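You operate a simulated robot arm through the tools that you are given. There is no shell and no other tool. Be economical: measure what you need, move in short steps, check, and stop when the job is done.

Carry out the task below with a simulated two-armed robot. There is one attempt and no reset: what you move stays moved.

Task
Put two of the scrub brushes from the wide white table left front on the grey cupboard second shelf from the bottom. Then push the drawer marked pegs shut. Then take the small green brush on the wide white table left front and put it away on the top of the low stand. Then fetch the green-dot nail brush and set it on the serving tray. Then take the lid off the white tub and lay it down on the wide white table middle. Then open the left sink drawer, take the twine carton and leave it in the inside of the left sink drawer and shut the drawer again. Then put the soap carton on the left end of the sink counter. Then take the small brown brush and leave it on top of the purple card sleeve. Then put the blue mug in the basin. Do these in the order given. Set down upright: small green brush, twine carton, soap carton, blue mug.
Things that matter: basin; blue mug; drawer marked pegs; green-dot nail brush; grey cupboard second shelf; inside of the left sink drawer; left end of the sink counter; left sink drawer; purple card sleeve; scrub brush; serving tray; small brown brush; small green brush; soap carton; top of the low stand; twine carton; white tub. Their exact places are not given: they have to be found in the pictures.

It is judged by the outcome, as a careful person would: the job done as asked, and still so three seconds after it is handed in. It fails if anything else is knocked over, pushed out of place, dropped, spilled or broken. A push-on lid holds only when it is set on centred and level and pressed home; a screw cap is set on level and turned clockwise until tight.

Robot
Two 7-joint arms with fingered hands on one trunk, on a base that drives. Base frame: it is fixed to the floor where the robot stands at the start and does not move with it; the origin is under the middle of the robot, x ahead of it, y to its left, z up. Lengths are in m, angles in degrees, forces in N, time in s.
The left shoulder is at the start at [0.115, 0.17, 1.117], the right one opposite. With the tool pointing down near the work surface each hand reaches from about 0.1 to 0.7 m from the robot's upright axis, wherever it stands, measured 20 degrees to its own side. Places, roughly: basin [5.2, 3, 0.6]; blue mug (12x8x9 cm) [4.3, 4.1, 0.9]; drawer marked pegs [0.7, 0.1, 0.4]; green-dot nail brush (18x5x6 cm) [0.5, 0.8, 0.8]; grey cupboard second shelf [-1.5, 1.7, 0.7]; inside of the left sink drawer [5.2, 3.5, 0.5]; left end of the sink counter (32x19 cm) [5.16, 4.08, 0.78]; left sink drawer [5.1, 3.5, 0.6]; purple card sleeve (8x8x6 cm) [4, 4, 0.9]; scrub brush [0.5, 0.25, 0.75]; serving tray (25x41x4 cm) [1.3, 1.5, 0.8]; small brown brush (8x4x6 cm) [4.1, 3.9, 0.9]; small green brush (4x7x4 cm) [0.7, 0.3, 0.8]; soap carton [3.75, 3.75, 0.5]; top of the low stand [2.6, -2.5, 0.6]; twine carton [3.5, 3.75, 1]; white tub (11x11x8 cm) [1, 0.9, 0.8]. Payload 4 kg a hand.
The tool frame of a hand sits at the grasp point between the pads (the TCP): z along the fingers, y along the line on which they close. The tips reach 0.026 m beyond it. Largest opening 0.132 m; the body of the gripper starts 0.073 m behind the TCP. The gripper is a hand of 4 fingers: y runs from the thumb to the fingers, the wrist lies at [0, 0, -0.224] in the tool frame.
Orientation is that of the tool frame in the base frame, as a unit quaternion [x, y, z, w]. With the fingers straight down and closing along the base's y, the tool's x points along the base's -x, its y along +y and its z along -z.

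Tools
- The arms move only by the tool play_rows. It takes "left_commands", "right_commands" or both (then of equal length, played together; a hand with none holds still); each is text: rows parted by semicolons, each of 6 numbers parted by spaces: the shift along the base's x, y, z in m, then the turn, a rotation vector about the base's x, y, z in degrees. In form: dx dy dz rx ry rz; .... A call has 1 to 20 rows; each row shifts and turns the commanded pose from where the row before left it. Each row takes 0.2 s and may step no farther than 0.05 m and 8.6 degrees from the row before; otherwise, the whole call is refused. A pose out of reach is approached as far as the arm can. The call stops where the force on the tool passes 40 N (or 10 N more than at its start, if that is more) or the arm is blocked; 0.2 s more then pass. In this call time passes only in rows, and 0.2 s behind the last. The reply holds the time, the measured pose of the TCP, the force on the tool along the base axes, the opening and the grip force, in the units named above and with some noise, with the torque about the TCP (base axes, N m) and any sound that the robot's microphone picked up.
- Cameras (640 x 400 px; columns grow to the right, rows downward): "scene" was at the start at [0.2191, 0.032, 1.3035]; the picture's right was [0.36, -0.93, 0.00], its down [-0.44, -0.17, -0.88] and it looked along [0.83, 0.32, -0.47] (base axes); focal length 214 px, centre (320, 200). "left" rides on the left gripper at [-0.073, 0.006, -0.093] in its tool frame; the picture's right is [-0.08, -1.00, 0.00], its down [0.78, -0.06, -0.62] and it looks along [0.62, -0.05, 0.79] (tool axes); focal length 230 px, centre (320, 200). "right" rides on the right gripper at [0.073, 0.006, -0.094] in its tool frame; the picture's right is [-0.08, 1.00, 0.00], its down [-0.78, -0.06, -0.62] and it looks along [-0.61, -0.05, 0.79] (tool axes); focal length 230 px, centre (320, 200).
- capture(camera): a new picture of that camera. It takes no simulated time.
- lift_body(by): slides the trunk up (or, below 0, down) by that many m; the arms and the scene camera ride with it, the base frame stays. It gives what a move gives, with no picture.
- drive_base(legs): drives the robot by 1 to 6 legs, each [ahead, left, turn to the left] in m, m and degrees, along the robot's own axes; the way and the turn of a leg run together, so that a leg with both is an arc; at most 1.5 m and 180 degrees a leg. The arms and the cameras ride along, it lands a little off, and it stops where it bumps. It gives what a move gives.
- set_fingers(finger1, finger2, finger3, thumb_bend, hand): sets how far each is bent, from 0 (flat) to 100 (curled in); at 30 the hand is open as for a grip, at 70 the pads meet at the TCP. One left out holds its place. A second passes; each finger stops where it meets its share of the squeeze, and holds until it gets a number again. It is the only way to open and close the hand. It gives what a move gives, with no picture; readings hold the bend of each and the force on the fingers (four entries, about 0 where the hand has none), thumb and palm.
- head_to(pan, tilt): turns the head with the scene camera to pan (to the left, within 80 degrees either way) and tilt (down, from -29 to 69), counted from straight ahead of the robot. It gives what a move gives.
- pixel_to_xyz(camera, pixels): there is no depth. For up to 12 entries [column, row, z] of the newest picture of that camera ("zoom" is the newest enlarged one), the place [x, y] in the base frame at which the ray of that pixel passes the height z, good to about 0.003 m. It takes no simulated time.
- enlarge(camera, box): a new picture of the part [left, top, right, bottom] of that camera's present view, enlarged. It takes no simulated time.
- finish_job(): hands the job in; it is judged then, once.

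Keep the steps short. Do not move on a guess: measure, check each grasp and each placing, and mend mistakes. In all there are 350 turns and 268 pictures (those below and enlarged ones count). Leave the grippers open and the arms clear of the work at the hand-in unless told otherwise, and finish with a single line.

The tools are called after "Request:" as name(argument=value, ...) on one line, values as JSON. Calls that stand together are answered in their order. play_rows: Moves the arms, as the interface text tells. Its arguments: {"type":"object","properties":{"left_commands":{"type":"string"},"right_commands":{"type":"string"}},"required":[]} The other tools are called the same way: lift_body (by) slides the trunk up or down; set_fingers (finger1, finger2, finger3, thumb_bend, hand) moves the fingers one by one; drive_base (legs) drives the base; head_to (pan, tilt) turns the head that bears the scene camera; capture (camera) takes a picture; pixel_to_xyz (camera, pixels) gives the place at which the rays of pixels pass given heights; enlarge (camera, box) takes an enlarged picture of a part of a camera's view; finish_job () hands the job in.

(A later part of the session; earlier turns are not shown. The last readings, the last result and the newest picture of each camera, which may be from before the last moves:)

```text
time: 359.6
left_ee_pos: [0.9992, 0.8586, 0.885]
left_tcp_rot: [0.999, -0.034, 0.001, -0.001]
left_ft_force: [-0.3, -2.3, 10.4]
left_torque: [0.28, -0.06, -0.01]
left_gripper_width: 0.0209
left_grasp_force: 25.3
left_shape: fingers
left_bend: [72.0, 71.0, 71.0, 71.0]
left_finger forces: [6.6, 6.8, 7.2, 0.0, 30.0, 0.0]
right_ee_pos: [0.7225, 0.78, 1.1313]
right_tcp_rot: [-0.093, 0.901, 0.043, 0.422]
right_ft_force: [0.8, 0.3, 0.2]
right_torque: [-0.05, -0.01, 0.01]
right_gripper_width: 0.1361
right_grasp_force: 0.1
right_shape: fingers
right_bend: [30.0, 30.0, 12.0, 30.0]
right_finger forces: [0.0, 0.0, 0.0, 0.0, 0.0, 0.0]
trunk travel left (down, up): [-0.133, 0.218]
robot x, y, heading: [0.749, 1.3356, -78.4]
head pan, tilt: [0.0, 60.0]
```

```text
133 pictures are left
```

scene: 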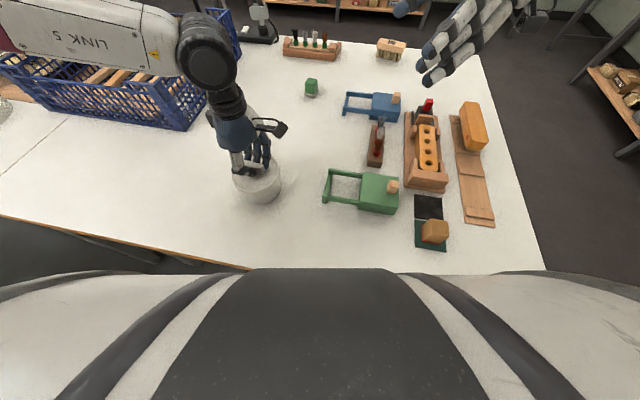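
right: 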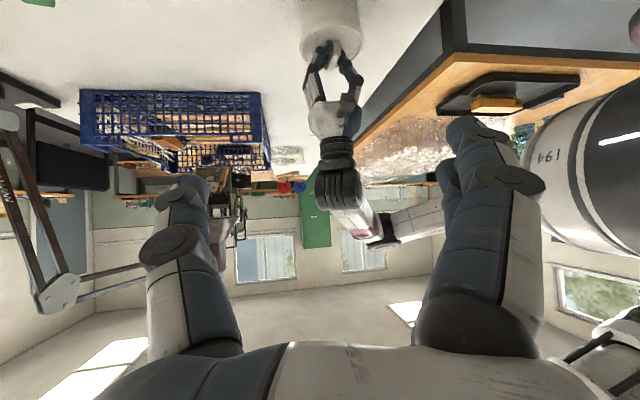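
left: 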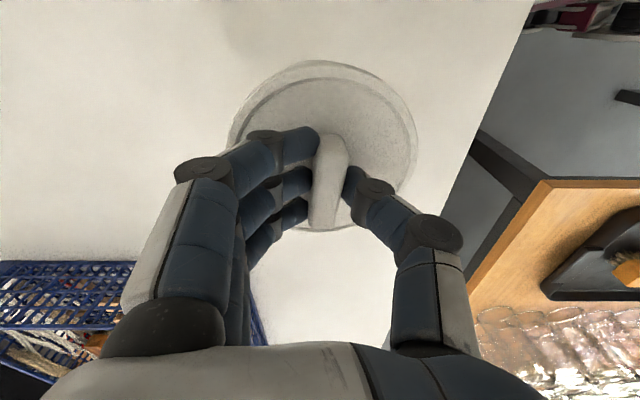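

Pose is right. I widen the fingers a little and move to the start of the approach, 16 cm back along the finger direction.

Request:
set_fingers(hand="right", finger1=22, finger2=22, finger3=10, thumb_bend=22)

Request:
play_rows(right_commands="0.03 0.01 -0.02 0 0 0; 0.03 0.01 -0.03 0 0 0; 0.03 0.01 -0.035 0 0 0; 0.03 0.01 -0.035 0 0 0; 0.026 0.01 -0.035 0 0 0; 0.01 0.004 -0.035 0 0 0; 0 0 -0.023 0 0 0")

Request:
capture(camera="scene")

Request:
capture(camera="right")

```text
time: 360.6
left_ee_pos: [1.0, 0.8596, 0.8846]
left_tcp_rot: [0.999, -0.034, -0.001, -0.002]
left_ft_force: [-0.7, -2.0, 10.6]
left_torque: [0.32, -0.03, 0.01]
left_gripper_width: 0.0209
left_grasp_force: 24.8
left_shape: fingers
left_bend: [72.0, 71.0, 71.0, 71.0]
left_finger forces: [6.5, 6.7, 7.1, 0.0, 29.2, 0.0]
right_ee_pos: [0.7227, 0.7803, 1.132]
right_tcp_rot: [-0.093, 0.901, 0.043, 0.422]
right_ft_force: [-0.5, 0.2, 0.0]
right_torque: [-0.03, -0.01, 0.01]
right_gripper_width: 0.1522
right_grasp_force: 0.1
right_shape: fingers
right_bend: [22.0, 22.0, 10.0, 22.0]
right_finger forces: [0.0, 0.0, 0.1, 0.0, 0.0, 0.1]
trunk travel left (down, up): [-0.133, 0.218]
robot x, y, heading: [0.7436, 1.3359, -78.5]
head pan, tilt: [0.0, 60.0]
```

```text
time: 362.2
left_ee_pos: [0.9993, 0.8605, 0.884]
left_tcp_rot: [0.999, -0.035, 0.0, -0.002]
left_ft_force: [0.0, -1.5, 10.4]
left_torque: [0.29, 0.0, 0.0]
left_gripper_width: 0.021
left_grasp_force: 24.3
left_shape: fingers
left_bend: [72.0, 71.0, 71.0, 71.0]
left_finger forces: [6.5, 6.5, 6.7, 0.0, 28.9, 0.0]
right_ee_pos: [0.8809, 0.8335, 0.9199]
right_tcp_rot: [-0.092, 0.901, 0.043, 0.422]
right_ft_force: [-0.5, -0.9, -0.3]
right_torque: [0.01, 0.04, 0.01]
right_gripper_width: 0.1527
right_grasp_force: 0.1
right_shape: fingers
right_bend: [22.0, 22.0, 10.0, 22.0]
right_finger forces: [0.0, 0.0, 0.1, 0.0, 0.0, 0.0]
trunk travel left (down, up): [-0.133, 0.218]
robot x, y, heading: [0.7497, 1.3326, -78.6]
head pan, tilt: [0.0, 60.0]
```

```text
132 pictures are left
```

scene: 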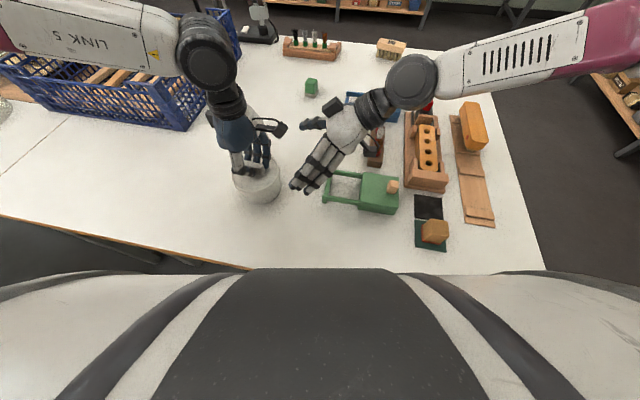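

```text
131 pictures are left
```

right: 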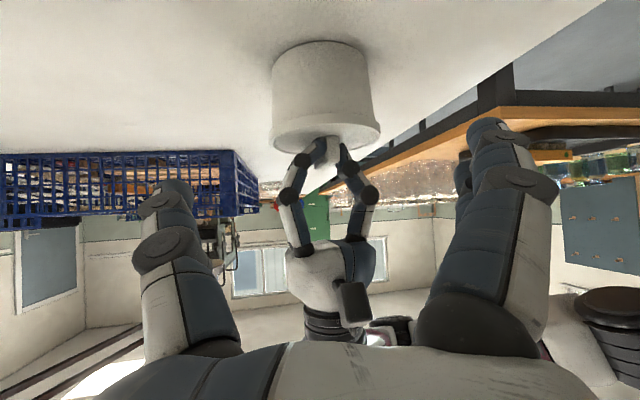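

Nicely centred. Advancing along the finger direction by 12 cm first.

Request:
play_rows(right_commands="0.0225 0.0047 -0.0193 0 0 0; 0.0225 0.0047 -0.0193 0 0 0; 0.0225 0.0047 -0.0193 0 0 0; 0.0225 0.0047 -0.0193 0 0 0")

Request:
capture(camera="right")

Request:
enlarge(camera="scene", box=[190, 80, 390, 230])

```text
time: 363.2
left_ee_pos: [0.9999, 0.8585, 0.884]
left_tcp_rot: [0.999, -0.034, -0.001, -0.001]
left_ft_force: [-0.7, -1.7, 7.9]
left_torque: [0.27, -0.03, 0.0]
left_gripper_width: 0.0211
left_grasp_force: 23.5
left_shape: fingers
left_bend: [72.0, 71.0, 71.0, 71.0]
left_finger forces: [6.4, 6.3, 6.4, 0.1, 28.3, 0.0]
right_ee_pos: [0.9684, 0.8535, 0.8438]
right_tcp_rot: [-0.092, 0.901, 0.042, 0.422]
right_ft_force: [-0.6, -0.1, -0.6]
right_torque: [0.04, 0.0, 0.0]
right_gripper_width: 0.1526
right_grasp_force: 0.2
right_shape: fingers
right_bend: [22.0, 22.0, 10.0, 22.0]
right_finger forces: [0.1, 0.0, 0.0, 0.0, 0.0, 0.1]
trunk travel left (down, up): [-0.133, 0.218]
robot x, y, heading: [0.7464, 1.3346, -78.5]
head pan, tilt: [0.0, 60.0]
```

```text
130 pictures are left
```

right: 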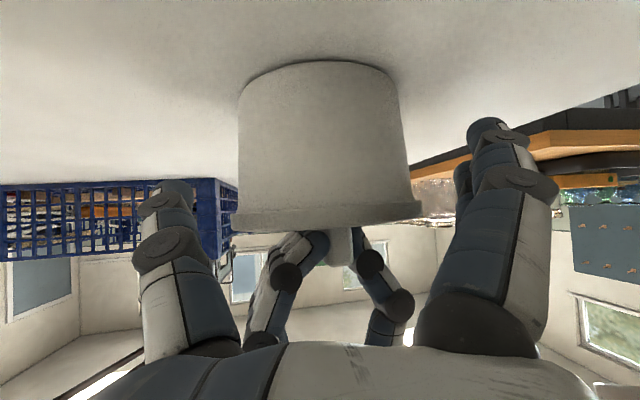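

```text
2.67 times, centred on (290, 155) of scene
```

zoom: 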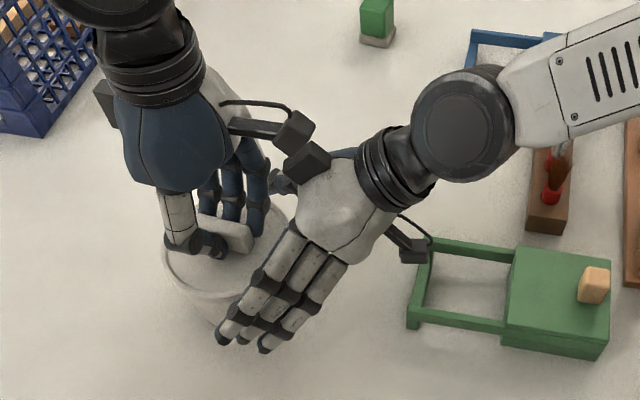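

The two hands' brackets get close, so I won't go the full way; the fingertips already reach the tub's diameter below the rim. I go 8 mm more and close two fingers and thumb gently.

Request:
play_rows(right_commands="0.008 0.003 -0.009 0 0 0")

Request:
set_fingers(hand="right", finger1=42, finger2=42, thumb_bend=42)

Request:
capture(camera="right")

Request:
enlarge(camera="scene", box=[190, 80, 390, 230])

```text
time: 363.6
left_ee_pos: [0.999, 0.8583, 0.8849]
left_tcp_rot: [0.999, -0.034, 0.0, -0.001]
left_ft_force: [-0.1, -1.8, 8.2]
left_torque: [0.27, -0.03, -0.01]
left_gripper_width: 0.0208
left_grasp_force: 22.9
left_shape: fingers
left_bend: [72.0, 71.0, 71.0, 71.0]
left_finger forces: [6.3, 6.3, 6.5, 0.0, 28.3, 0.1]
right_ee_pos: [0.9758, 0.8559, 0.8332]
right_tcp_rot: [-0.093, 0.901, 0.043, 0.422]
right_ft_force: [0.0, -0.2, -0.6]
right_torque: [0.0, -0.01, -0.02]
right_gripper_width: 0.1526
right_grasp_force: 0.2
right_shape: fingers
right_bend: [22.0, 22.0, 10.0, 22.0]
right_finger forces: [0.0, 0.1, 0.0, 0.0, 0.0, 0.0]
trunk travel left (down, up): [-0.133, 0.218]
robot x, y, heading: [0.7499, 1.3317, -78.4]
head pan, tilt: [0.0, 60.0]
```

```text
time: 364.6
left_ee_pos: [0.9991, 0.8591, 0.8847]
left_tcp_rot: [0.999, -0.034, 0.0, 0.0]
left_ft_force: [0.3, -0.5, 9.1]
left_torque: [0.31, -0.01, -0.05]
left_gripper_width: 0.0206
left_grasp_force: 23.7
left_shape: fingers
left_bend: [72.0, 71.0, 71.0, 70.0]
left_finger forces: [5.9, 6.1, 6.6, 0.1, 29.9, 0.1]
right_ee_pos: [0.9751, 0.8566, 0.8347]
right_tcp_rot: [-0.093, 0.901, 0.043, 0.421]
right_ft_force: [-0.4, -1.4, -0.7]
right_torque: [0.02, 0.03, -0.01]
right_gripper_width: 0.1013
right_grasp_force: 3.2
right_shape: fingers
right_bend: [42.0, 39.0, 10.0, 41.0]
right_finger forces: [0.1, 1.9, 0.1, 0.0, 3.4, 0.0]
trunk travel left (down, up): [-0.133, 0.218]
robot x, y, heading: [0.7456, 1.338, -78.4]
head pan, tilt: [0.0, 60.0]
```

```text
128 pictures are left
```

right: 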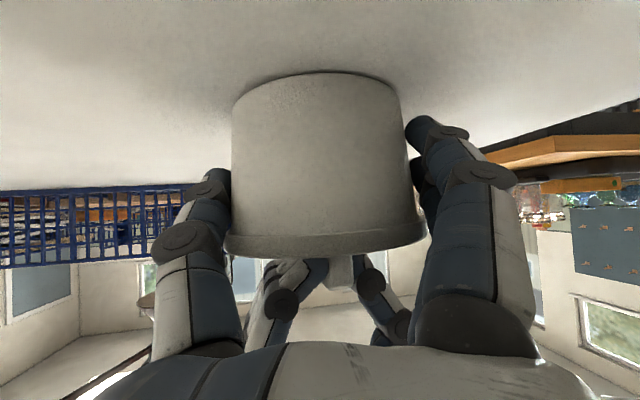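

```text
2.67 times, centred on (290, 155) of scene
```

zoom: 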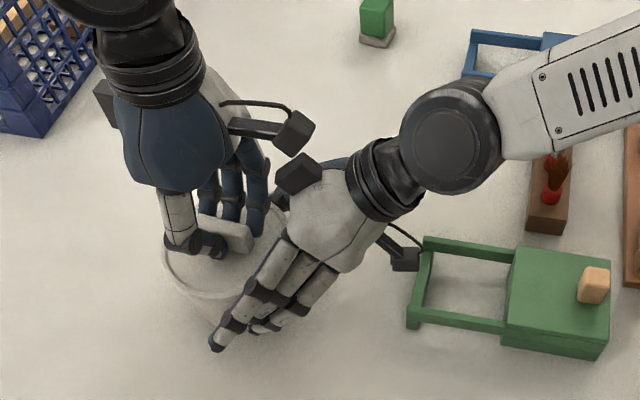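

Fingertips touch the body just below the rim. I squeeze firmly and then pull the lid up with the left hand.

Request:
set_fingers(hand="right", finger1=60, finger2=60, thumb_bend=60)

Request:
capture(camera="right")

```text
time: 365.6
left_ee_pos: [1.0001, 0.8591, 0.8829]
left_tcp_rot: [0.999, -0.034, 0.0, -0.002]
left_ft_force: [-0.8, 5.2, 13.7]
left_torque: [0.6, -0.01, 0.0]
left_gripper_width: 0.0211
left_grasp_force: 26.9
left_shape: fingers
left_bend: [72.0, 71.0, 71.0, 70.0]
left_finger forces: [4.9, 4.9, 5.5, 0.0, 38.1, 0.1]
right_ee_pos: [0.9764, 0.8551, 0.8337]
right_tcp_rot: [-0.093, 0.901, 0.043, 0.422]
right_ft_force: [-0.8, -9.7, -1.5]
right_torque: [0.2, 0.11, -0.13]
right_gripper_width: 0.0973
right_grasp_force: 18.9
right_shape: fingers
right_bend: [42.0, 39.0, 10.0, 48.0]
right_finger forces: [6.8, 6.9, 0.0, 0.0, 23.2, 0.0]
trunk travel left (down, up): [-0.133, 0.218]
robot x, y, heading: [0.7513, 1.3286, -78.4]
head pan, tilt: [0.0, 60.0]
```

```text
126 pictures are left
```

right: 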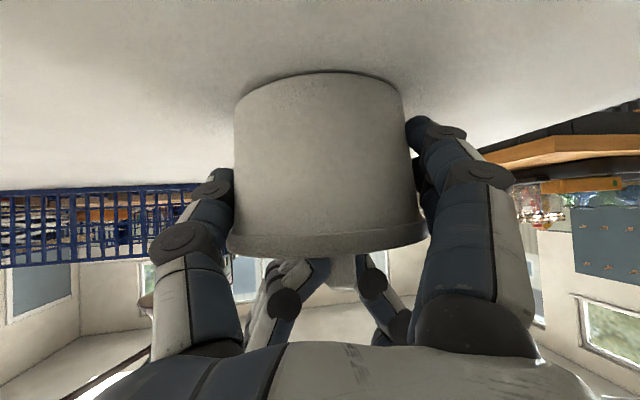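

Held with about 19 N. Pulling the lid upward in small steps.

Request:
play_rows(left_commands="0 0 0.004 0 0 0; 0 0 0.004 0 0 0; 0 0 0.004 0 0 0; 0 0 0.004 0 0 0")

Request:
capture(camera="right")

```text
time: 366.6
left_ee_pos: [1.0013, 0.8599, 0.9016]
left_tcp_rot: [0.999, -0.033, 0.0, 0.0]
left_ft_force: [0.1, 0.1, -0.3]
left_torque: [0.02, 0.01, 0.01]
left_gripper_width: 0.021
left_grasp_force: 16.3
left_shape: fingers
left_bend: [72.0, 72.0, 72.0, 68.0]
left_finger forces: [5.3, 5.4, 5.8, 0.0, 16.2, 0.0]
right_ee_pos: [0.9759, 0.8575, 0.833]
right_tcp_rot: [-0.093, 0.901, 0.043, 0.421]
right_ft_force: [0.9, 0.2, 2.7]
right_torque: [0.1, 0.0, -0.01]
right_gripper_width: 0.0965
right_grasp_force: 17.6
right_shape: fingers
right_bend: [42.0, 38.0, 10.0, 50.0]
right_finger forces: [8.4, 8.6, 0.0, 0.1, 18.2, 0.0]
trunk travel left (down, up): [-0.133, 0.218]
robot x, y, heading: [0.7445, 1.3347, -78.7]
head pan, tilt: [0.0, 60.0]
heard: snap
```

```text
125 pictures are left
```

right: 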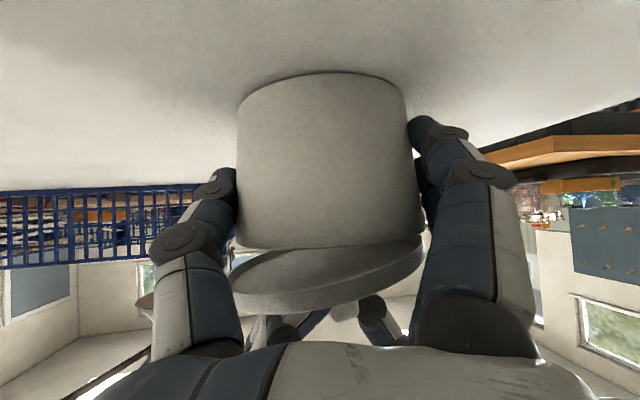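

A snap – the lid is off. I lift it clear, then release the tub with the right hand.

Request:
play_rows(left_commands="0 0 0.02 0 0 0; 0 0 0.03 0 0 0; 0 0 0.04 0 0 0; 0 0 0.04 0 0 0")

Request:
set_fingers(hand="right", finger1=22, finger2=22, finger3=10, thumb_bend=22)

Request:
play_rows(right_commands="-0.0225 -0.0047 0.0193 0 0 0; -0.0225 -0.0047 0.0193 0 0 0; -0.0225 -0.0047 0.0193 0 0 0; -0.0225 -0.0047 0.0193 0 0 0; -0.0225 -0.0047 0.0193 0 0 0; -0.0225 -0.0047 0.03 0 0 0; -0.0225 -0.01 0.035 0 0 0; -0.02 -0.01 0.04 0 0 0; -0.02 -0.01 0.04 0 0 0")

Request:
capture(camera="scene")

Request:
capture(camera="left")

```text
time: 367.6
left_ee_pos: [0.9998, 0.8607, 1.0291]
left_tcp_rot: [0.999, -0.034, -0.001, -0.002]
left_ft_force: [0.2, 0.2, 0.1]
left_torque: [0.02, 0.03, 0.03]
left_gripper_width: 0.0209
left_grasp_force: 16.1
left_shape: fingers
left_bend: [72.0, 72.0, 72.0, 68.0]
left_finger forces: [5.4, 5.2, 5.3, 0.1, 16.1, 0.0]
right_ee_pos: [0.9766, 0.8564, 0.8324]
right_tcp_rot: [-0.093, 0.901, 0.044, 0.42]
right_ft_force: [-0.2, 0.0, 1.3]
right_torque: [0.11, -0.01, 0.05]
right_gripper_width: 0.0965
right_grasp_force: 18.0
right_shape: fingers
right_bend: [41.0, 38.0, 10.0, 50.0]
right_finger forces: [8.7, 8.9, 0.0, 0.0, 17.7, 0.0]
trunk travel left (down, up): [-0.133, 0.218]
robot x, y, heading: [0.7457, 1.3305, -78.6]
head pan, tilt: [0.0, 60.0]
```

```text
time: 368.6
left_ee_pos: [1.0012, 0.8605, 1.028]
left_tcp_rot: [0.999, -0.034, 0.0, -0.001]
left_ft_force: [0.2, 0.1, -0.6]
left_torque: [-0.03, 0.05, -0.06]
left_gripper_width: 0.021
left_grasp_force: 16.6
left_shape: fingers
left_bend: [72.0, 72.0, 72.0, 68.0]
left_finger forces: [5.4, 5.3, 5.3, 0.0, 16.0, 0.0]
right_ee_pos: [0.9756, 0.8547, 0.832]
right_tcp_rot: [-0.092, 0.901, 0.043, 0.422]
right_ft_force: [-0.7, 0.2, -0.2]
right_torque: [0.0, 0.0, -0.01]
right_gripper_width: 0.1525
right_grasp_force: 0.0
right_shape: fingers
right_bend: [22.0, 22.0, 10.0, 22.0]
right_finger forces: [0.0, 0.0, 0.1, 0.0, 0.0, 0.0]
trunk travel left (down, up): [-0.133, 0.218]
robot x, y, heading: [0.7472, 1.3359, -78.7]
head pan, tilt: [0.0, 60.0]
```

```text
time: 370.6
left_ee_pos: [1.0013, 0.8598, 1.0283]
left_tcp_rot: [0.999, -0.034, 0.0, 0.0]
left_ft_force: [-0.1, 0.3, -0.1]
left_torque: [0.0, 0.0, 0.0]
left_gripper_width: 0.0211
left_grasp_force: 15.7
left_shape: fingers
left_bend: [72.0, 72.0, 72.0, 68.0]
left_finger forces: [5.5, 5.3, 5.3, 0.0, 16.0, 0.0]
right_ee_pos: [0.7805, 0.7969, 1.0742]
right_tcp_rot: [-0.091, 0.901, 0.042, 0.422]
right_ft_force: [0.1, -0.2, 0.8]
right_torque: [0.02, 0.01, 0.02]
right_gripper_width: 0.1527
right_grasp_force: 0.1
right_shape: fingers
right_bend: [22.0, 22.0, 10.0, 22.0]
right_finger forces: [0.0, 0.0, 0.0, 0.0, 0.0, 0.1]
trunk travel left (down, up): [-0.133, 0.218]
robot x, y, heading: [0.7444, 1.3339, -78.6]
head pan, tilt: [0.0, 60.0]
```

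```text
124 pictures are left
```

scene: 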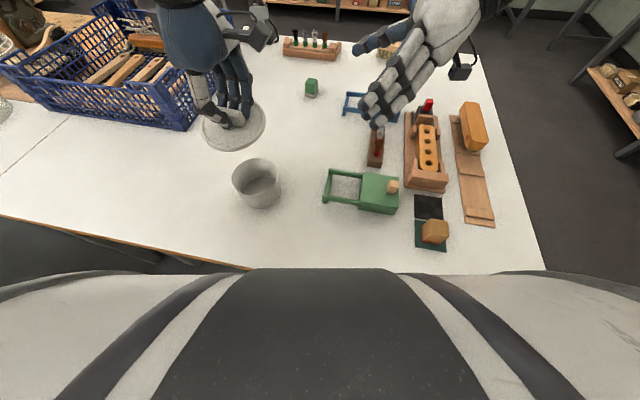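

```text
123 pictures are left
```

left: 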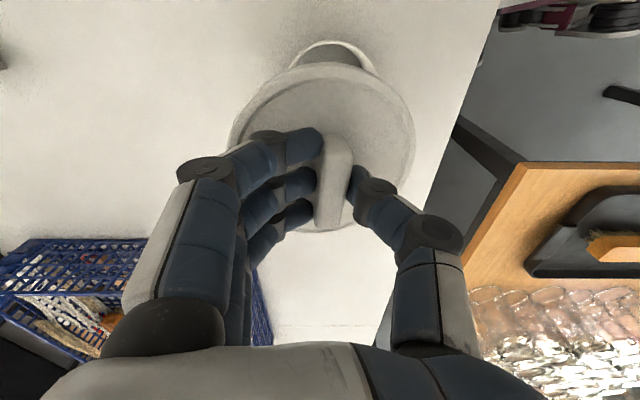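

The tub stands open and unmoved. I check the free area for the lid around (1.0, 0.65).

Request:
pixel_to_xyz(camera="scene", pixels=[[188, 131, 0.76], [207, 115, 0.76], [311, 97, 0.765], [346, 113, 0.78], [325, 172, 0.78], [255, 205, 0.765], [366, 165, 0.77]])

```text
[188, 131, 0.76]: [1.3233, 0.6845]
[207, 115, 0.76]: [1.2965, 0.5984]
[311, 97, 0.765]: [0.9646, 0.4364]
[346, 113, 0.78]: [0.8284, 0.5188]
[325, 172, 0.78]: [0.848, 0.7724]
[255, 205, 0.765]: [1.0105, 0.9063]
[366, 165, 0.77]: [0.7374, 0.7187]
```

Free area x 0.87–1.28, y 0.5–0.8. I carry the lid to (1.04, 0.66) at height 0.93.

Request:
play_rows(left_commands="0.007 -0.035 0 0 0 0; 0.007 -0.035 0 0 0 0; 0.007 -0.035 -0.01 0 0 0; 0.007 -0.035 -0.02 0 0 0; 0.006 -0.035 -0.03 0 0 0; 0.006 -0.025 -0.038 0 0 0")

Request:
capture(camera="scene")

Request:
capture(camera="left")

```text
time: 372.0
left_ee_pos: [1.0386, 0.6596, 0.9309]
left_tcp_rot: [0.999, -0.034, -0.001, -0.002]
left_ft_force: [-0.2, 0.0, 0.2]
left_torque: [0.01, 0.0, 0.01]
left_gripper_width: 0.0209
left_grasp_force: 15.5
left_shape: fingers
left_bend: [72.0, 72.0, 72.0, 68.0]
left_finger forces: [5.5, 5.3, 5.4, 0.0, 15.9, 0.0]
right_ee_pos: [0.7802, 0.7954, 1.0713]
right_tcp_rot: [-0.093, 0.901, 0.044, 0.421]
right_ft_force: [0.0, -0.8, -0.1]
right_torque: [0.05, 0.01, 0.05]
right_gripper_width: 0.1527
right_grasp_force: 0.1
right_shape: fingers
right_bend: [22.0, 22.0, 10.0, 22.0]
right_finger forces: [0.0, 0.0, 0.0, 0.0, 0.0, 0.0]
trunk travel left (down, up): [-0.133, 0.218]
robot x, y, heading: [0.7492, 1.3286, -78.4]
head pan, tilt: [0.0, 60.0]
```

```text
122 pictures are left
```

scene: 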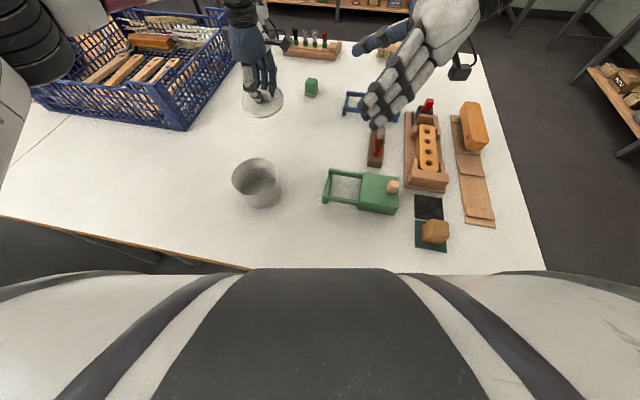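

```text
121 pictures are left
```

left: 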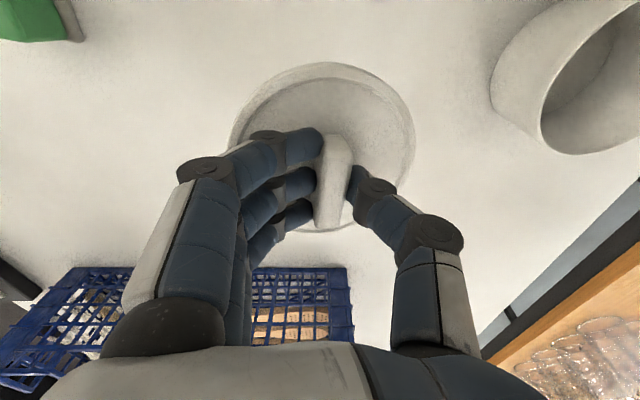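

It reaches well; I go 3 cm further toward the middle and lower in steps.

Request:
play_rows(left_commands="-0.005 -0.02 0 0 0 0; -0.005 -0.015 -0.02 0 0 0; 0 0 -0.03 0 0 0; 0 0 -0.03 0 0 0; 0 0 -0.012 0 0 0; 0 0 -0.006 0 0 0; 0 0 -0.005 0 0 0")

Request:
enlarge(camera="scene", box=[200, 20, 340, 130])

```text
time: 373.6
left_ee_pos: [1.03, 0.6243, 0.8288]
left_tcp_rot: [0.999, -0.034, -0.001, -0.002]
left_ft_force: [-0.3, -0.4, -1.2]
left_torque: [-0.01, -0.01, -0.02]
left_gripper_width: 0.0204
left_grasp_force: 16.0
left_shape: fingers
left_bend: [72.0, 72.0, 72.0, 68.0]
left_finger forces: [5.4, 5.2, 5.2, 0.0, 15.9, 0.1]
right_ee_pos: [0.7806, 0.7962, 1.0727]
right_tcp_rot: [-0.092, 0.901, 0.043, 0.421]
right_ft_force: [0.4, 0.5, 0.3]
right_torque: [0.02, 0.03, 0.01]
right_gripper_width: 0.1527
right_grasp_force: 0.3
right_shape: fingers
right_bend: [22.0, 22.0, 10.0, 22.0]
right_finger forces: [0.0, 0.0, 0.1, 0.0, 0.0, 0.1]
trunk travel left (down, up): [-0.133, 0.218]
robot x, y, heading: [0.7472, 1.3324, -78.5]
head pan, tilt: [0.0, 60.0]
```

```text
3.64 times, centred on (270, 75) of scene
```

zoom: 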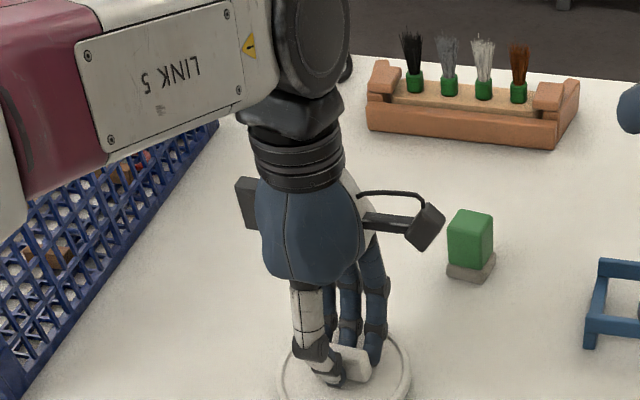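

Request:
play_rows(left_commands="0 0 -0.004 0 0 0; 0 0 -0.004 0 0 0; 0 0 -0.004 0 0 0")

```text
time: 374.4
left_ee_pos: [1.0296, 0.6235, 0.8176]
left_tcp_rot: [0.999, -0.035, 0.0, 0.0]
left_ft_force: [-0.3, -1.3, 8.1]
left_torque: [0.47, 0.01, 0.03]
left_gripper_width: 0.021
left_grasp_force: 23.4
left_shape: fingers
left_bend: [72.0, 71.0, 71.0, 69.0]
left_finger forces: [6.3, 6.1, 6.3, 0.0, 28.1, 0.1]
right_ee_pos: [0.7799, 0.7966, 1.0726]
right_tcp_rot: [-0.092, 0.901, 0.042, 0.422]
right_ft_force: [-0.6, 0.3, -0.6]
right_torque: [0.0, 0.02, -0.01]
right_gripper_width: 0.1526
right_grasp_force: 0.0
right_shape: fingers
right_bend: [22.0, 22.0, 10.0, 22.0]
right_finger forces: [0.1, 0.0, 0.0, 0.0, 0.0, 0.1]
trunk travel left (down, up): [-0.133, 0.218]
robot x, y, heading: [0.7481, 1.3279, -78.4]
head pan, tilt: [0.0, 60.0]
```

Contact at 0.818. I ease up 2 mm, open, lift away and check.

Request:
play_rows(left_commands="0 0 0.003 0 0 0")

Request:
set_fingers(hand="left", finger1=62, finger2=62, finger3=62, thumb_bend=62)

Request:
play_rows(left_commands="0 0 0.005 0 0 0; 0 0 0.02 0 0 0; 0 0 0.04 0 0 0; 0 0 0.04 0 0 0; 0 0 0.04 0 0 0; 0 0.03 0.03 0 0 0; 0 0.04 0.02 0 0 0; 0 0.045 0.02 0 0 0; 0 0.045 0 0 0 0; 0 0.045 0 0 0 0")

Request:
capture(camera="scene")

```text
time: 374.8
left_ee_pos: [1.0304, 0.625, 0.8182]
left_tcp_rot: [0.999, -0.034, -0.001, -0.002]
left_ft_force: [-0.4, -0.6, 2.5]
left_torque: [0.17, 0.02, -0.02]
left_gripper_width: 0.0209
left_grasp_force: 19.2
left_shape: fingers
left_bend: [72.0, 71.0, 71.0, 69.0]
left_finger forces: [5.7, 5.4, 5.7, 0.0, 21.5, 0.0]
right_ee_pos: [0.7811, 0.7968, 1.0732]
right_tcp_rot: [-0.092, 0.901, 0.043, 0.421]
right_ft_force: [0.3, -0.1, 0.0]
right_torque: [-0.01, 0.0, -0.01]
right_gripper_width: 0.1526
right_grasp_force: 0.0
right_shape: fingers
right_bend: [22.0, 22.0, 10.0, 22.0]
right_finger forces: [0.0, 0.1, 0.0, 0.1, 0.1, 0.0]
trunk travel left (down, up): [-0.133, 0.218]
robot x, y, heading: [0.7474, 1.3296, -78.6]
head pan, tilt: [0.0, 60.0]
```

```text
time: 375.8
left_ee_pos: [1.0315, 0.6256, 0.8197]
left_tcp_rot: [0.999, -0.034, 0.0, -0.001]
left_ft_force: [0.6, 0.6, 8.7]
left_torque: [0.04, -0.01, 0.0]
left_gripper_width: 0.0301
left_grasp_force: 3.8
left_shape: fingers
left_bend: [63.0, 63.0, 63.0, 63.0]
left_finger forces: [1.3, 1.3, 1.4, 0.1, 4.8, 0.1]
right_ee_pos: [0.7796, 0.7979, 1.0728]
right_tcp_rot: [-0.093, 0.901, 0.043, 0.421]
right_ft_force: [-0.2, -0.5, 0.9]
right_torque: [0.0, 0.02, 0.02]
right_gripper_width: 0.1524
right_grasp_force: 0.0
right_shape: fingers
right_bend: [22.0, 22.0, 10.0, 22.0]
right_finger forces: [0.0, 0.1, 0.0, 0.1, 0.1, 0.1]
trunk travel left (down, up): [-0.133, 0.218]
robot x, y, heading: [0.746, 1.3331, -78.4]
head pan, tilt: [0.0, 60.0]
```

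```text
time: 378.0
left_ee_pos: [1.0307, 0.8302, 1.0364]
left_tcp_rot: [0.999, -0.032, 0.0, -0.001]
left_ft_force: [0.7, -0.4, -0.1]
left_torque: [-0.04, -0.01, -0.02]
left_gripper_width: 0.0327
left_grasp_force: 0.0
left_shape: fingers
left_bend: [62.0, 62.0, 62.0, 62.0]
left_finger forces: [0.0, 0.1, 0.0, 0.1, 0.0, 0.0]
right_ee_pos: [0.7812, 0.7976, 1.0734]
right_tcp_rot: [-0.092, 0.901, 0.041, 0.422]
right_ft_force: [-0.4, 0.6, 0.6]
right_torque: [0.02, 0.01, 0.0]
right_gripper_width: 0.1526
right_grasp_force: 0.1
right_shape: fingers
right_bend: [22.0, 22.0, 10.0, 22.0]
right_finger forces: [0.0, 0.1, 0.1, 0.0, 0.1, 0.0]
trunk travel left (down, up): [-0.133, 0.218]
robot x, y, heading: [0.7466, 1.3356, -78.6]
head pan, tilt: [0.0, 60.0]
```

```text
119 pictures are left
```

scene: 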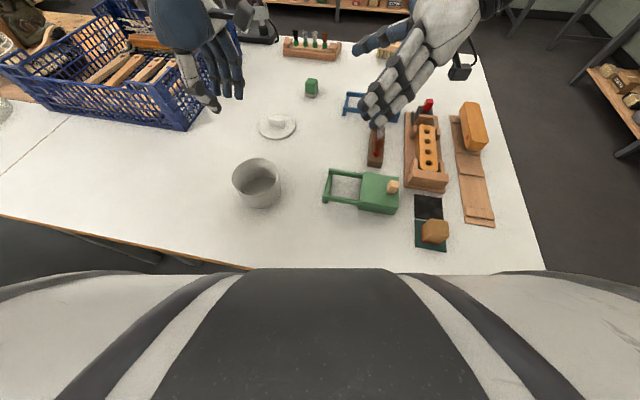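

The lid lies flat on the table middle, tub open in place. Next the sink area. I upright the right hand, back away, and turn left to look for a path.

Request:
play_rows(right_commands="0 0 0.03 -1.67 8.16 0; 0 0 0.03 -1.67 8.16 0; 0 0 0 -1.67 8.16 0; 0 0 0 -1.67 8.16 0; 0 0 0 -1.67 8.16 0; 0 0 0 -1.67 8.16 0", left_commands="0 0 0.03 0 0 0; 0 0 0.03 0 0 0; 0 0.03 0 0 0 0; 0 0.03 0 0 0 0; 0 0 0 0 0 0; 0 0 0 0 0 0")

Request:
drive_base(legs=[[-0.35, -0.05, 0], [0, 0, 120]])

Request:
head_to(pan=0, tilt=20)

Request:
capture(camera="scene")

```text
time: 379.4
left_ee_pos: [1.0302, 0.8892, 1.0961]
left_tcp_rot: [0.999, -0.033, -0.001, -0.001]
left_ft_force: [-0.1, -0.5, -0.1]
left_torque: [-0.03, 0.0, -0.03]
left_gripper_width: 0.0328
left_grasp_force: 0.0
left_shape: fingers
left_bend: [62.0, 62.0, 62.0, 62.0]
left_finger forces: [0.1, 0.0, 0.0, 0.0, 0.1, 0.1]
right_ee_pos: [0.7791, 0.7987, 1.1344]
right_tcp_rot: [-0.102, 0.995, 0.002, 0.0]
right_ft_force: [0.7, 0.5, 0.5]
right_torque: [0.0, 0.03, 0.0]
right_gripper_width: 0.1527
right_grasp_force: 0.2
right_shape: fingers
right_bend: [22.0, 22.0, 10.0, 22.0]
right_finger forces: [0.0, 0.0, 0.0, 0.0, 0.0, 0.0]
trunk travel left (down, up): [-0.133, 0.218]
robot x, y, heading: [0.7482, 1.3317, -78.2]
head pan, tilt: [0.0, 60.0]
```

```text
time: 386.7
left_ee_pos: [0.8639, 2.1359, 1.0959]
left_tcp_rot: [0.523, 0.853, -0.003, 0.0]
left_ft_force: [0.0, 0.0, 0.1]
left_torque: [0.01, -0.02, 0.0]
left_gripper_width: 0.0329
left_grasp_force: 0.0
left_shape: fingers
left_bend: [62.0, 62.0, 62.0, 62.0]
left_finger forces: [0.0, 0.1, 0.1, 0.0, 0.0, 0.0]
right_ee_pos: [1.0709, 1.9681, 1.1343]
right_tcp_rot: [0.915, -0.402, -0.003, -0.001]
right_ft_force: [-0.1, -0.2, 0.5]
right_torque: [0.02, -0.01, -0.01]
right_gripper_width: 0.1525
right_grasp_force: 0.2
right_shape: fingers
right_bend: [22.0, 22.0, 10.0, 22.0]
right_finger forces: [0.1, 0.0, 0.0, 0.0, 0.0, 0.0]
trunk travel left (down, up): [-0.133, 0.218]
robot x, y, heading: [0.6301, 1.6685, 42.2]
head pan, tilt: [0.0, 60.0]
```

```text
time: 387.8
left_ee_pos: [0.8653, 2.1347, 1.097]
left_tcp_rot: [0.522, 0.853, -0.002, 0.0]
left_ft_force: [0.4, -1.5, -0.5]
left_torque: [0.02, 0.02, 0.0]
left_gripper_width: 0.0329
left_grasp_force: 0.2
left_shape: fingers
left_bend: [62.0, 62.0, 62.0, 62.0]
left_finger forces: [0.0, 0.1, 0.0, 0.0, 0.0, 0.0]
right_ee_pos: [1.0718, 1.9683, 1.1338]
right_tcp_rot: [0.916, -0.402, -0.001, 0.001]
right_ft_force: [-0.5, 0.6, -1.0]
right_torque: [0.0, -0.02, 0.01]
right_gripper_width: 0.1526
right_grasp_force: 0.0
right_shape: fingers
right_bend: [22.0, 22.0, 10.0, 22.0]
right_finger forces: [0.0, 0.1, 0.0, 0.0, 0.0, 0.0]
trunk travel left (down, up): [-0.133, 0.218]
robot x, y, heading: [0.6325, 1.6667, 42.3]
head pan, tilt: [0.0, 20.0]
```

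```text
118 pictures are left
```

scene: 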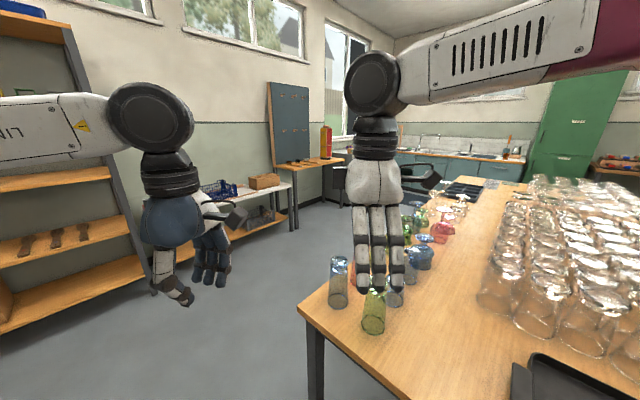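

I measure the aisle: shelf and table feet on the left, bench edge on the right.

Request:
pixel_to_xyz(camera="scene", pixels=[[155, 292, 0.0], [297, 229, 0.0], [290, 240, 0.0], [325, 200, 0.0], [305, 315, 0.76], [440, 215, 0.76], [3, 333, 0.0], [470, 185, 0.4], [395, 165, 0.75]])

Request:
enlarge(camera="scene", box=[200, 70, 540, 260])

```text
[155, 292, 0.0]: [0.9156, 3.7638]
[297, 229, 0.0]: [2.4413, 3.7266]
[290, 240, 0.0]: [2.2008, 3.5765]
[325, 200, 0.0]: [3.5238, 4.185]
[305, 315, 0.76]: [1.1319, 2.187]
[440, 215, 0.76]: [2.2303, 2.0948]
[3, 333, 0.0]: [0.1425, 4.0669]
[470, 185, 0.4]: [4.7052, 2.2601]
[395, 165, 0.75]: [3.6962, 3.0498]
```

```text
1.88 times, centred on (370, 165) of scene
```

zoom: 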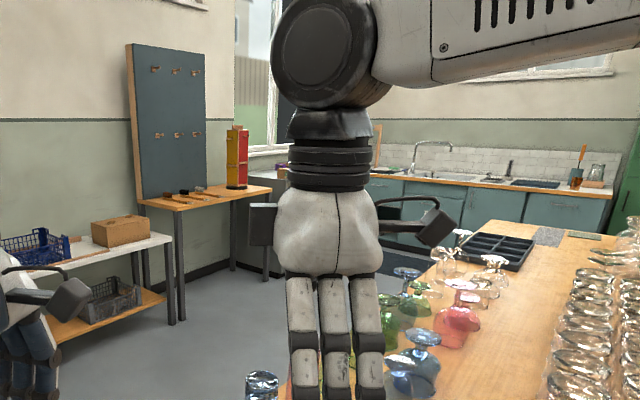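

The aisle (y 2.3–3.5) is clear. I drive into it, face +x and go to x ≈ 3.0.

Request:
drive_base(legs=[[0.91, 0.86, 0], [0, 0, -42], [1.2, 0, 0], [1.1, 0, 0]])

Request:
head_to(pan=0, tilt=22)

Request:
capture(camera="scene")

```text
time: 408.7
left_ee_pos: [3.556, 3.1623, 1.0976]
left_tcp_rot: [0.787, 0.617, -0.001, -0.001]
left_ft_force: [-0.4, 0.1, -0.2]
left_torque: [0.02, -0.01, 0.02]
left_gripper_width: 0.0329
left_grasp_force: 0.1
left_shape: fingers
left_bend: [62.0, 62.0, 62.0, 62.0]
left_finger forces: [0.0, 0.0, 0.1, 0.0, 0.0, 0.0]
right_ee_pos: [3.6046, 2.9011, 1.1336]
right_tcp_rot: [0.719, -0.695, -0.002, -0.001]
right_ft_force: [-0.1, 0.1, -0.1]
right_torque: [-0.02, 0.03, 0.0]
right_gripper_width: 0.1524
right_grasp_force: 0.0
right_shape: fingers
right_bend: [22.0, 22.0, 10.0, 22.0]
right_finger forces: [0.0, 0.0, 0.1, 0.1, 0.1, 0.0]
trunk travel left (down, up): [-0.133, 0.218]
robot x, y, heading: [3.0715, 2.9603, 1.8]
head pan, tilt: [0.0, 20.0]
```

```text
time: 409.3
left_ee_pos: [3.5554, 3.1631, 1.0957]
left_tcp_rot: [0.787, 0.617, -0.001, -0.001]
left_ft_force: [-0.2, 0.5, -0.3]
left_torque: [0.01, -0.02, 0.02]
left_gripper_width: 0.0328
left_grasp_force: 0.2
left_shape: fingers
left_bend: [62.0, 62.0, 62.0, 62.0]
left_finger forces: [0.1, 0.0, 0.0, 0.1, 0.0, 0.0]
right_ee_pos: [3.6044, 2.9013, 1.1338]
right_tcp_rot: [0.718, -0.696, -0.002, -0.001]
right_ft_force: [0.6, 0.1, 0.0]
right_torque: [-0.01, -0.01, -0.03]
right_gripper_width: 0.1524
right_grasp_force: 0.1
right_shape: fingers
right_bend: [22.0, 22.0, 10.0, 22.0]
right_finger forces: [0.0, 0.0, 0.0, 0.0, 0.1, 0.0]
trunk travel left (down, up): [-0.133, 0.218]
robot x, y, heading: [3.0751, 2.9599, 1.5]
head pan, tilt: [0.0, 22.0]
```

```text
116 pictures are left
```

scene: 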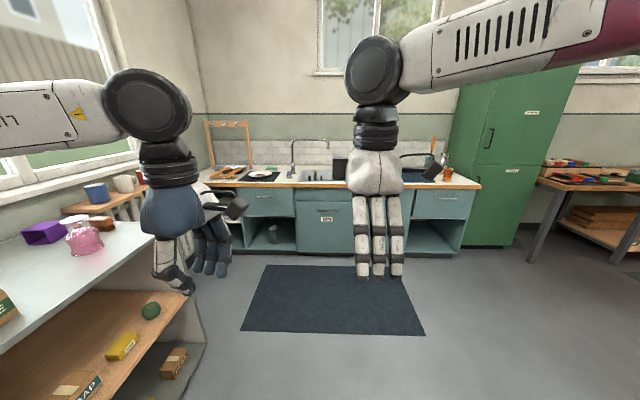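

I see the sink counter ahead with drawers, and at left a shelf with cartons, purple sleeve and mug. I enlarge both parts.

Request:
enlarge(camera="scene", box=[190, 110, 500, 270])

Request:
enlarge(camera="scene", box=[0, 160, 220, 400])

```text
2.06 times, centred on (345, 190) of scene
```

zoom: 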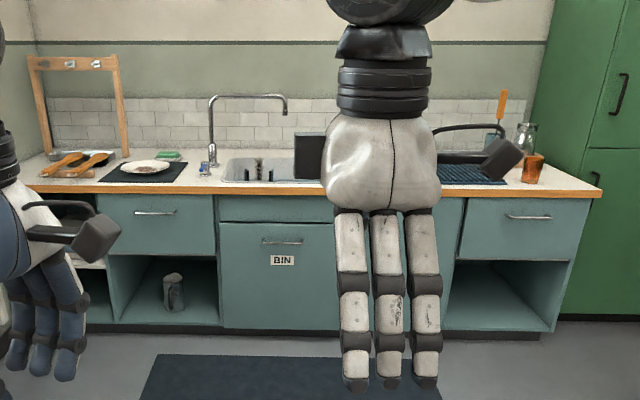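

```text
1.67 times, centred on (110, 280) of scene
```

zoom: 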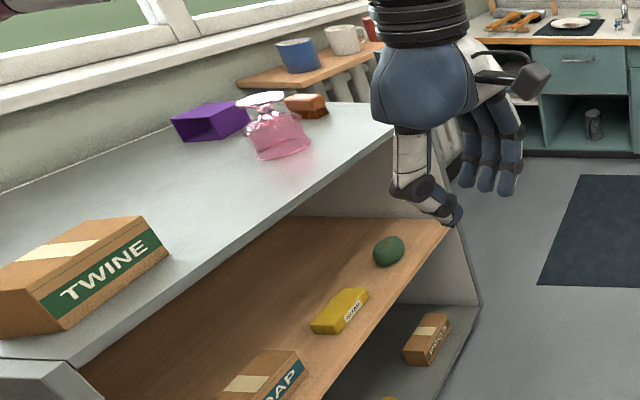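

I locate the key points: handle, counter front, shelf corner, and mug bench.

Request:
pixel_to_xyz(camera="scene", pixels=[[265, 194, 0.65], [265, 194, 0.6], [246, 195, 0.6], [206, 185, 0.78], [482, 187, 0.78], [250, 251, 0.0], [152, 238, 0.85], [205, 345, 0.0], [62, 208, 0.8], [95, 198, 0.85], [36, 240, 0.85], [105, 222, 0.87]])

```text
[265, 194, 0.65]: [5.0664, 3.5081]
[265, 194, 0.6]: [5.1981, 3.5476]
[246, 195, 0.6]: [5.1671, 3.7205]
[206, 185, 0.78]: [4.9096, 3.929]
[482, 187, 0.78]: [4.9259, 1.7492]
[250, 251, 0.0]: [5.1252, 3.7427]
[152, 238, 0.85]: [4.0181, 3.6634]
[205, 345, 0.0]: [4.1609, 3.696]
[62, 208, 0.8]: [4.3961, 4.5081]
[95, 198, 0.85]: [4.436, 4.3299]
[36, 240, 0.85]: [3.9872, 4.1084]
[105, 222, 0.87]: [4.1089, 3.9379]
```

I drive up to about 0.7 m in front of the left drawer.

Request:
drive_base(legs=[[1.2, 0, -1.5], [0, 0.42, 0]])

Request:
head_to(pan=10, tilt=40)

Request:
capture(camera="scene")

```text
time: 419.3
left_ee_pos: [4.7677, 3.5897, 1.0955]
left_tcp_rot: [0.793, 0.609, -0.001, -0.001]
left_ft_force: [-0.1, 0.3, -0.2]
left_torque: [-0.03, -0.01, 0.01]
left_gripper_width: 0.0328
left_grasp_force: 0.0
left_shape: fingers
left_bend: [62.0, 62.0, 62.0, 62.0]
left_finger forces: [0.0, 0.0, 0.1, 0.0, 0.1, 0.0]
right_ee_pos: [4.8118, 3.3278, 1.1349]
right_tcp_rot: [0.711, -0.704, -0.002, -0.001]
right_ft_force: [-0.1, 0.3, 0.8]
right_torque: [0.01, 0.02, 0.02]
right_gripper_width: 0.1527
right_grasp_force: 0.0
right_shape: fingers
right_bend: [22.0, 22.0, 10.0, 22.0]
right_finger forces: [0.0, 0.1, 0.0, 0.1, 0.0, 0.0]
trunk travel left (down, up): [-0.133, 0.218]
robot x, y, heading: [4.2765, 3.4014, 0.3]
head pan, tilt: [0.0, 22.0]
```

```text
time: 420.1
left_ee_pos: [4.7676, 3.5902, 1.0957]
left_tcp_rot: [0.793, 0.609, -0.001, -0.002]
left_ft_force: [-0.5, -0.8, 0.6]
left_torque: [0.0, 0.02, -0.04]
left_gripper_width: 0.0329
left_grasp_force: 0.2
left_shape: fingers
left_bend: [62.0, 62.0, 62.0, 62.0]
left_finger forces: [0.0, 0.0, 0.0, 0.0, 0.0, 0.1]
right_ee_pos: [4.811, 3.3274, 1.1332]
right_tcp_rot: [0.711, -0.703, -0.001, 0.0]
right_ft_force: [-0.2, 0.2, 0.5]
right_torque: [-0.03, 0.0, -0.02]
right_gripper_width: 0.1524
right_grasp_force: 0.1
right_shape: fingers
right_bend: [22.0, 22.0, 10.0, 22.0]
right_finger forces: [0.0, 0.0, 0.1, 0.1, 0.0, 0.0]
trunk travel left (down, up): [-0.133, 0.218]
robot x, y, heading: [4.2771, 3.4023, 0.6]
head pan, tilt: [10.0, 40.0]
```

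```text
113 pictures are left
```

scene: 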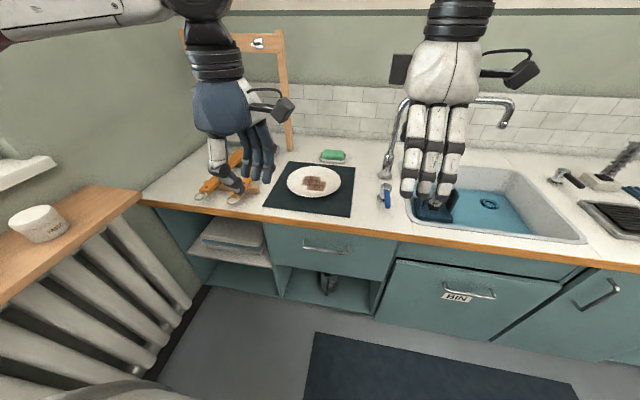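

Request:
pixel_to_xyz(camera="scene", pixels=[[327, 248, 0.6], [327, 248, 0.65], [327, 248, 0.7], [304, 246, 0.65], [351, 250, 0.65], [263, 220, 0.75], [397, 240, 0.75], [263, 220, 0.78], [440, 205, 0.6], [200, 200, 0.78], [148, 195, 0.78]])

Request:
enlarge(camera="scene", box=[240, 200, 420, 310])

```text
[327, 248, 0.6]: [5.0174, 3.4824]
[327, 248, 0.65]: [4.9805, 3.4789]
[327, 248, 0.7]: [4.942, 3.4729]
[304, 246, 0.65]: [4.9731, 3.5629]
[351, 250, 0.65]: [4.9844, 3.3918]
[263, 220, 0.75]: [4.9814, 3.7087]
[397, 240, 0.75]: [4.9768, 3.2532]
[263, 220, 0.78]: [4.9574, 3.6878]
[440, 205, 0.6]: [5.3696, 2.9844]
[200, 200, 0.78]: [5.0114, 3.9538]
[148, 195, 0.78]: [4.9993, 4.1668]
```

```text
3.56 times, centred on (330, 255) of scene
```

zoom: 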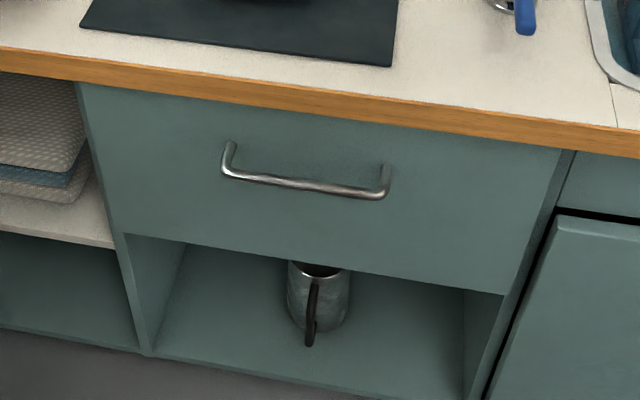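

Triangulated: the bar handle is at about (4.947, 3.474, 0.69), 17 cm wide. I'll pinch it with the right hand pointing forward and the fingers closing vertically: pitch the hand up 80° and pre-close.

Request:
set_fingers(hand="right", finger1=48, finger2=48, finger3=48, thumb_bend=48)

Request:
play_rows(right_commands="-0.01 0 -0.02 0 -8 0; -0.01 0 -0.02 0 -8 0; -0.01 0 -0.03 0 -8 0; 0 0.01 -0.03 0 -8 0; 0 0.01 -0.04 0 -8 0; 0 0.02 -0.04 0 -8 0; 0 0.02 -0.04 0 -8 0; 0 0.02 -0.04 0 -8 0; 0 0.03 -0.03 0 -8 0; 0 0.03 -0.03 0 -8 0; 0 0 -0.04 0 0 0; 0 0 -0.04 0 0 0; 0 0 -0.03 0 0 0")

Request:
capture(camera="scene")

Request:
capture(camera="right")

```text
time: 421.1
left_ee_pos: [4.7683, 3.5899, 1.0959]
left_tcp_rot: [0.792, 0.61, -0.002, -0.001]
left_ft_force: [0.4, 0.1, -0.9]
left_torque: [0.0, -0.01, 0.02]
left_gripper_width: 0.0331
left_grasp_force: 0.1
left_shape: fingers
left_bend: [62.0, 62.0, 62.0, 62.0]
left_finger forces: [0.1, 0.0, 0.0, 0.0, 0.1, 0.1]
right_ee_pos: [4.8111, 3.3283, 1.1347]
right_tcp_rot: [0.711, -0.703, -0.002, -0.001]
right_ft_force: [0.6, -0.4, 0.1]
right_torque: [-0.02, 0.02, 0.04]
right_gripper_width: 0.0783
right_grasp_force: 0.0
right_shape: fingers
right_bend: [48.0, 48.0, 48.0, 48.0]
right_finger forces: [0.0, 0.0, 0.0, 0.0, 0.1, 0.1]
trunk travel left (down, up): [-0.133, 0.218]
robot x, y, heading: [4.2815, 3.3977, 0.7]
head pan, tilt: [10.0, 40.0]
```

```text
time: 424.1
left_ee_pos: [4.7693, 3.5897, 1.0965]
left_tcp_rot: [0.793, 0.61, -0.001, -0.002]
left_ft_force: [0.6, -0.8, -0.4]
left_torque: [0.01, -0.03, -0.03]
left_gripper_width: 0.0327
left_grasp_force: 0.1
left_shape: fingers
left_bend: [62.0, 62.0, 62.0, 62.0]
left_finger forces: [0.0, 0.0, 0.1, 0.1, 0.0, 0.0]
right_ee_pos: [4.8185, 3.4088, 0.7009]
right_tcp_rot: [-0.52, 0.556, -0.493, 0.422]
right_ft_force: [-0.3, 0.2, -0.1]
right_torque: [0.0, 0.01, -0.02]
right_gripper_width: 0.0774
right_grasp_force: 0.0
right_shape: fingers
right_bend: [48.0, 48.0, 48.0, 48.0]
right_finger forces: [0.0, 0.0, 0.0, 0.1, 0.0, 0.0]
trunk travel left (down, up): [-0.133, 0.218]
robot x, y, heading: [4.2776, 3.3972, 0.6]
head pan, tilt: [10.0, 40.0]
stopped in row 13 (right hand): the arm was blocked; the commanded pose is now the measured one
```

```text
111 pictures are left
```

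scene: 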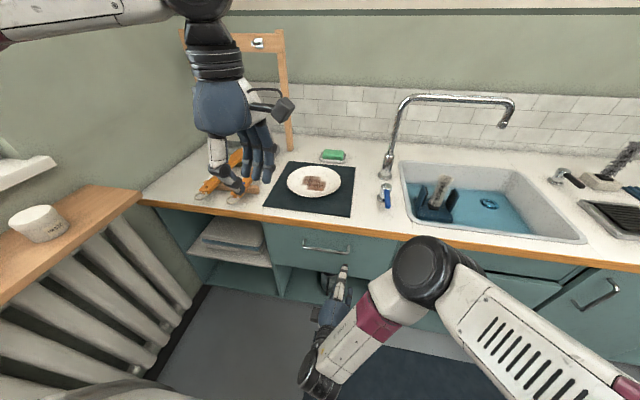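

```text
110 pictures are left
```

right: 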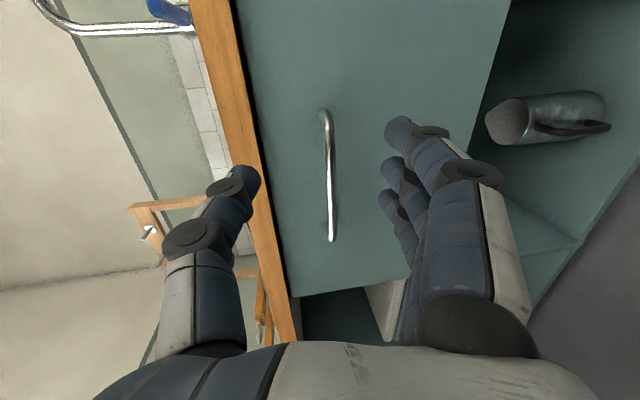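

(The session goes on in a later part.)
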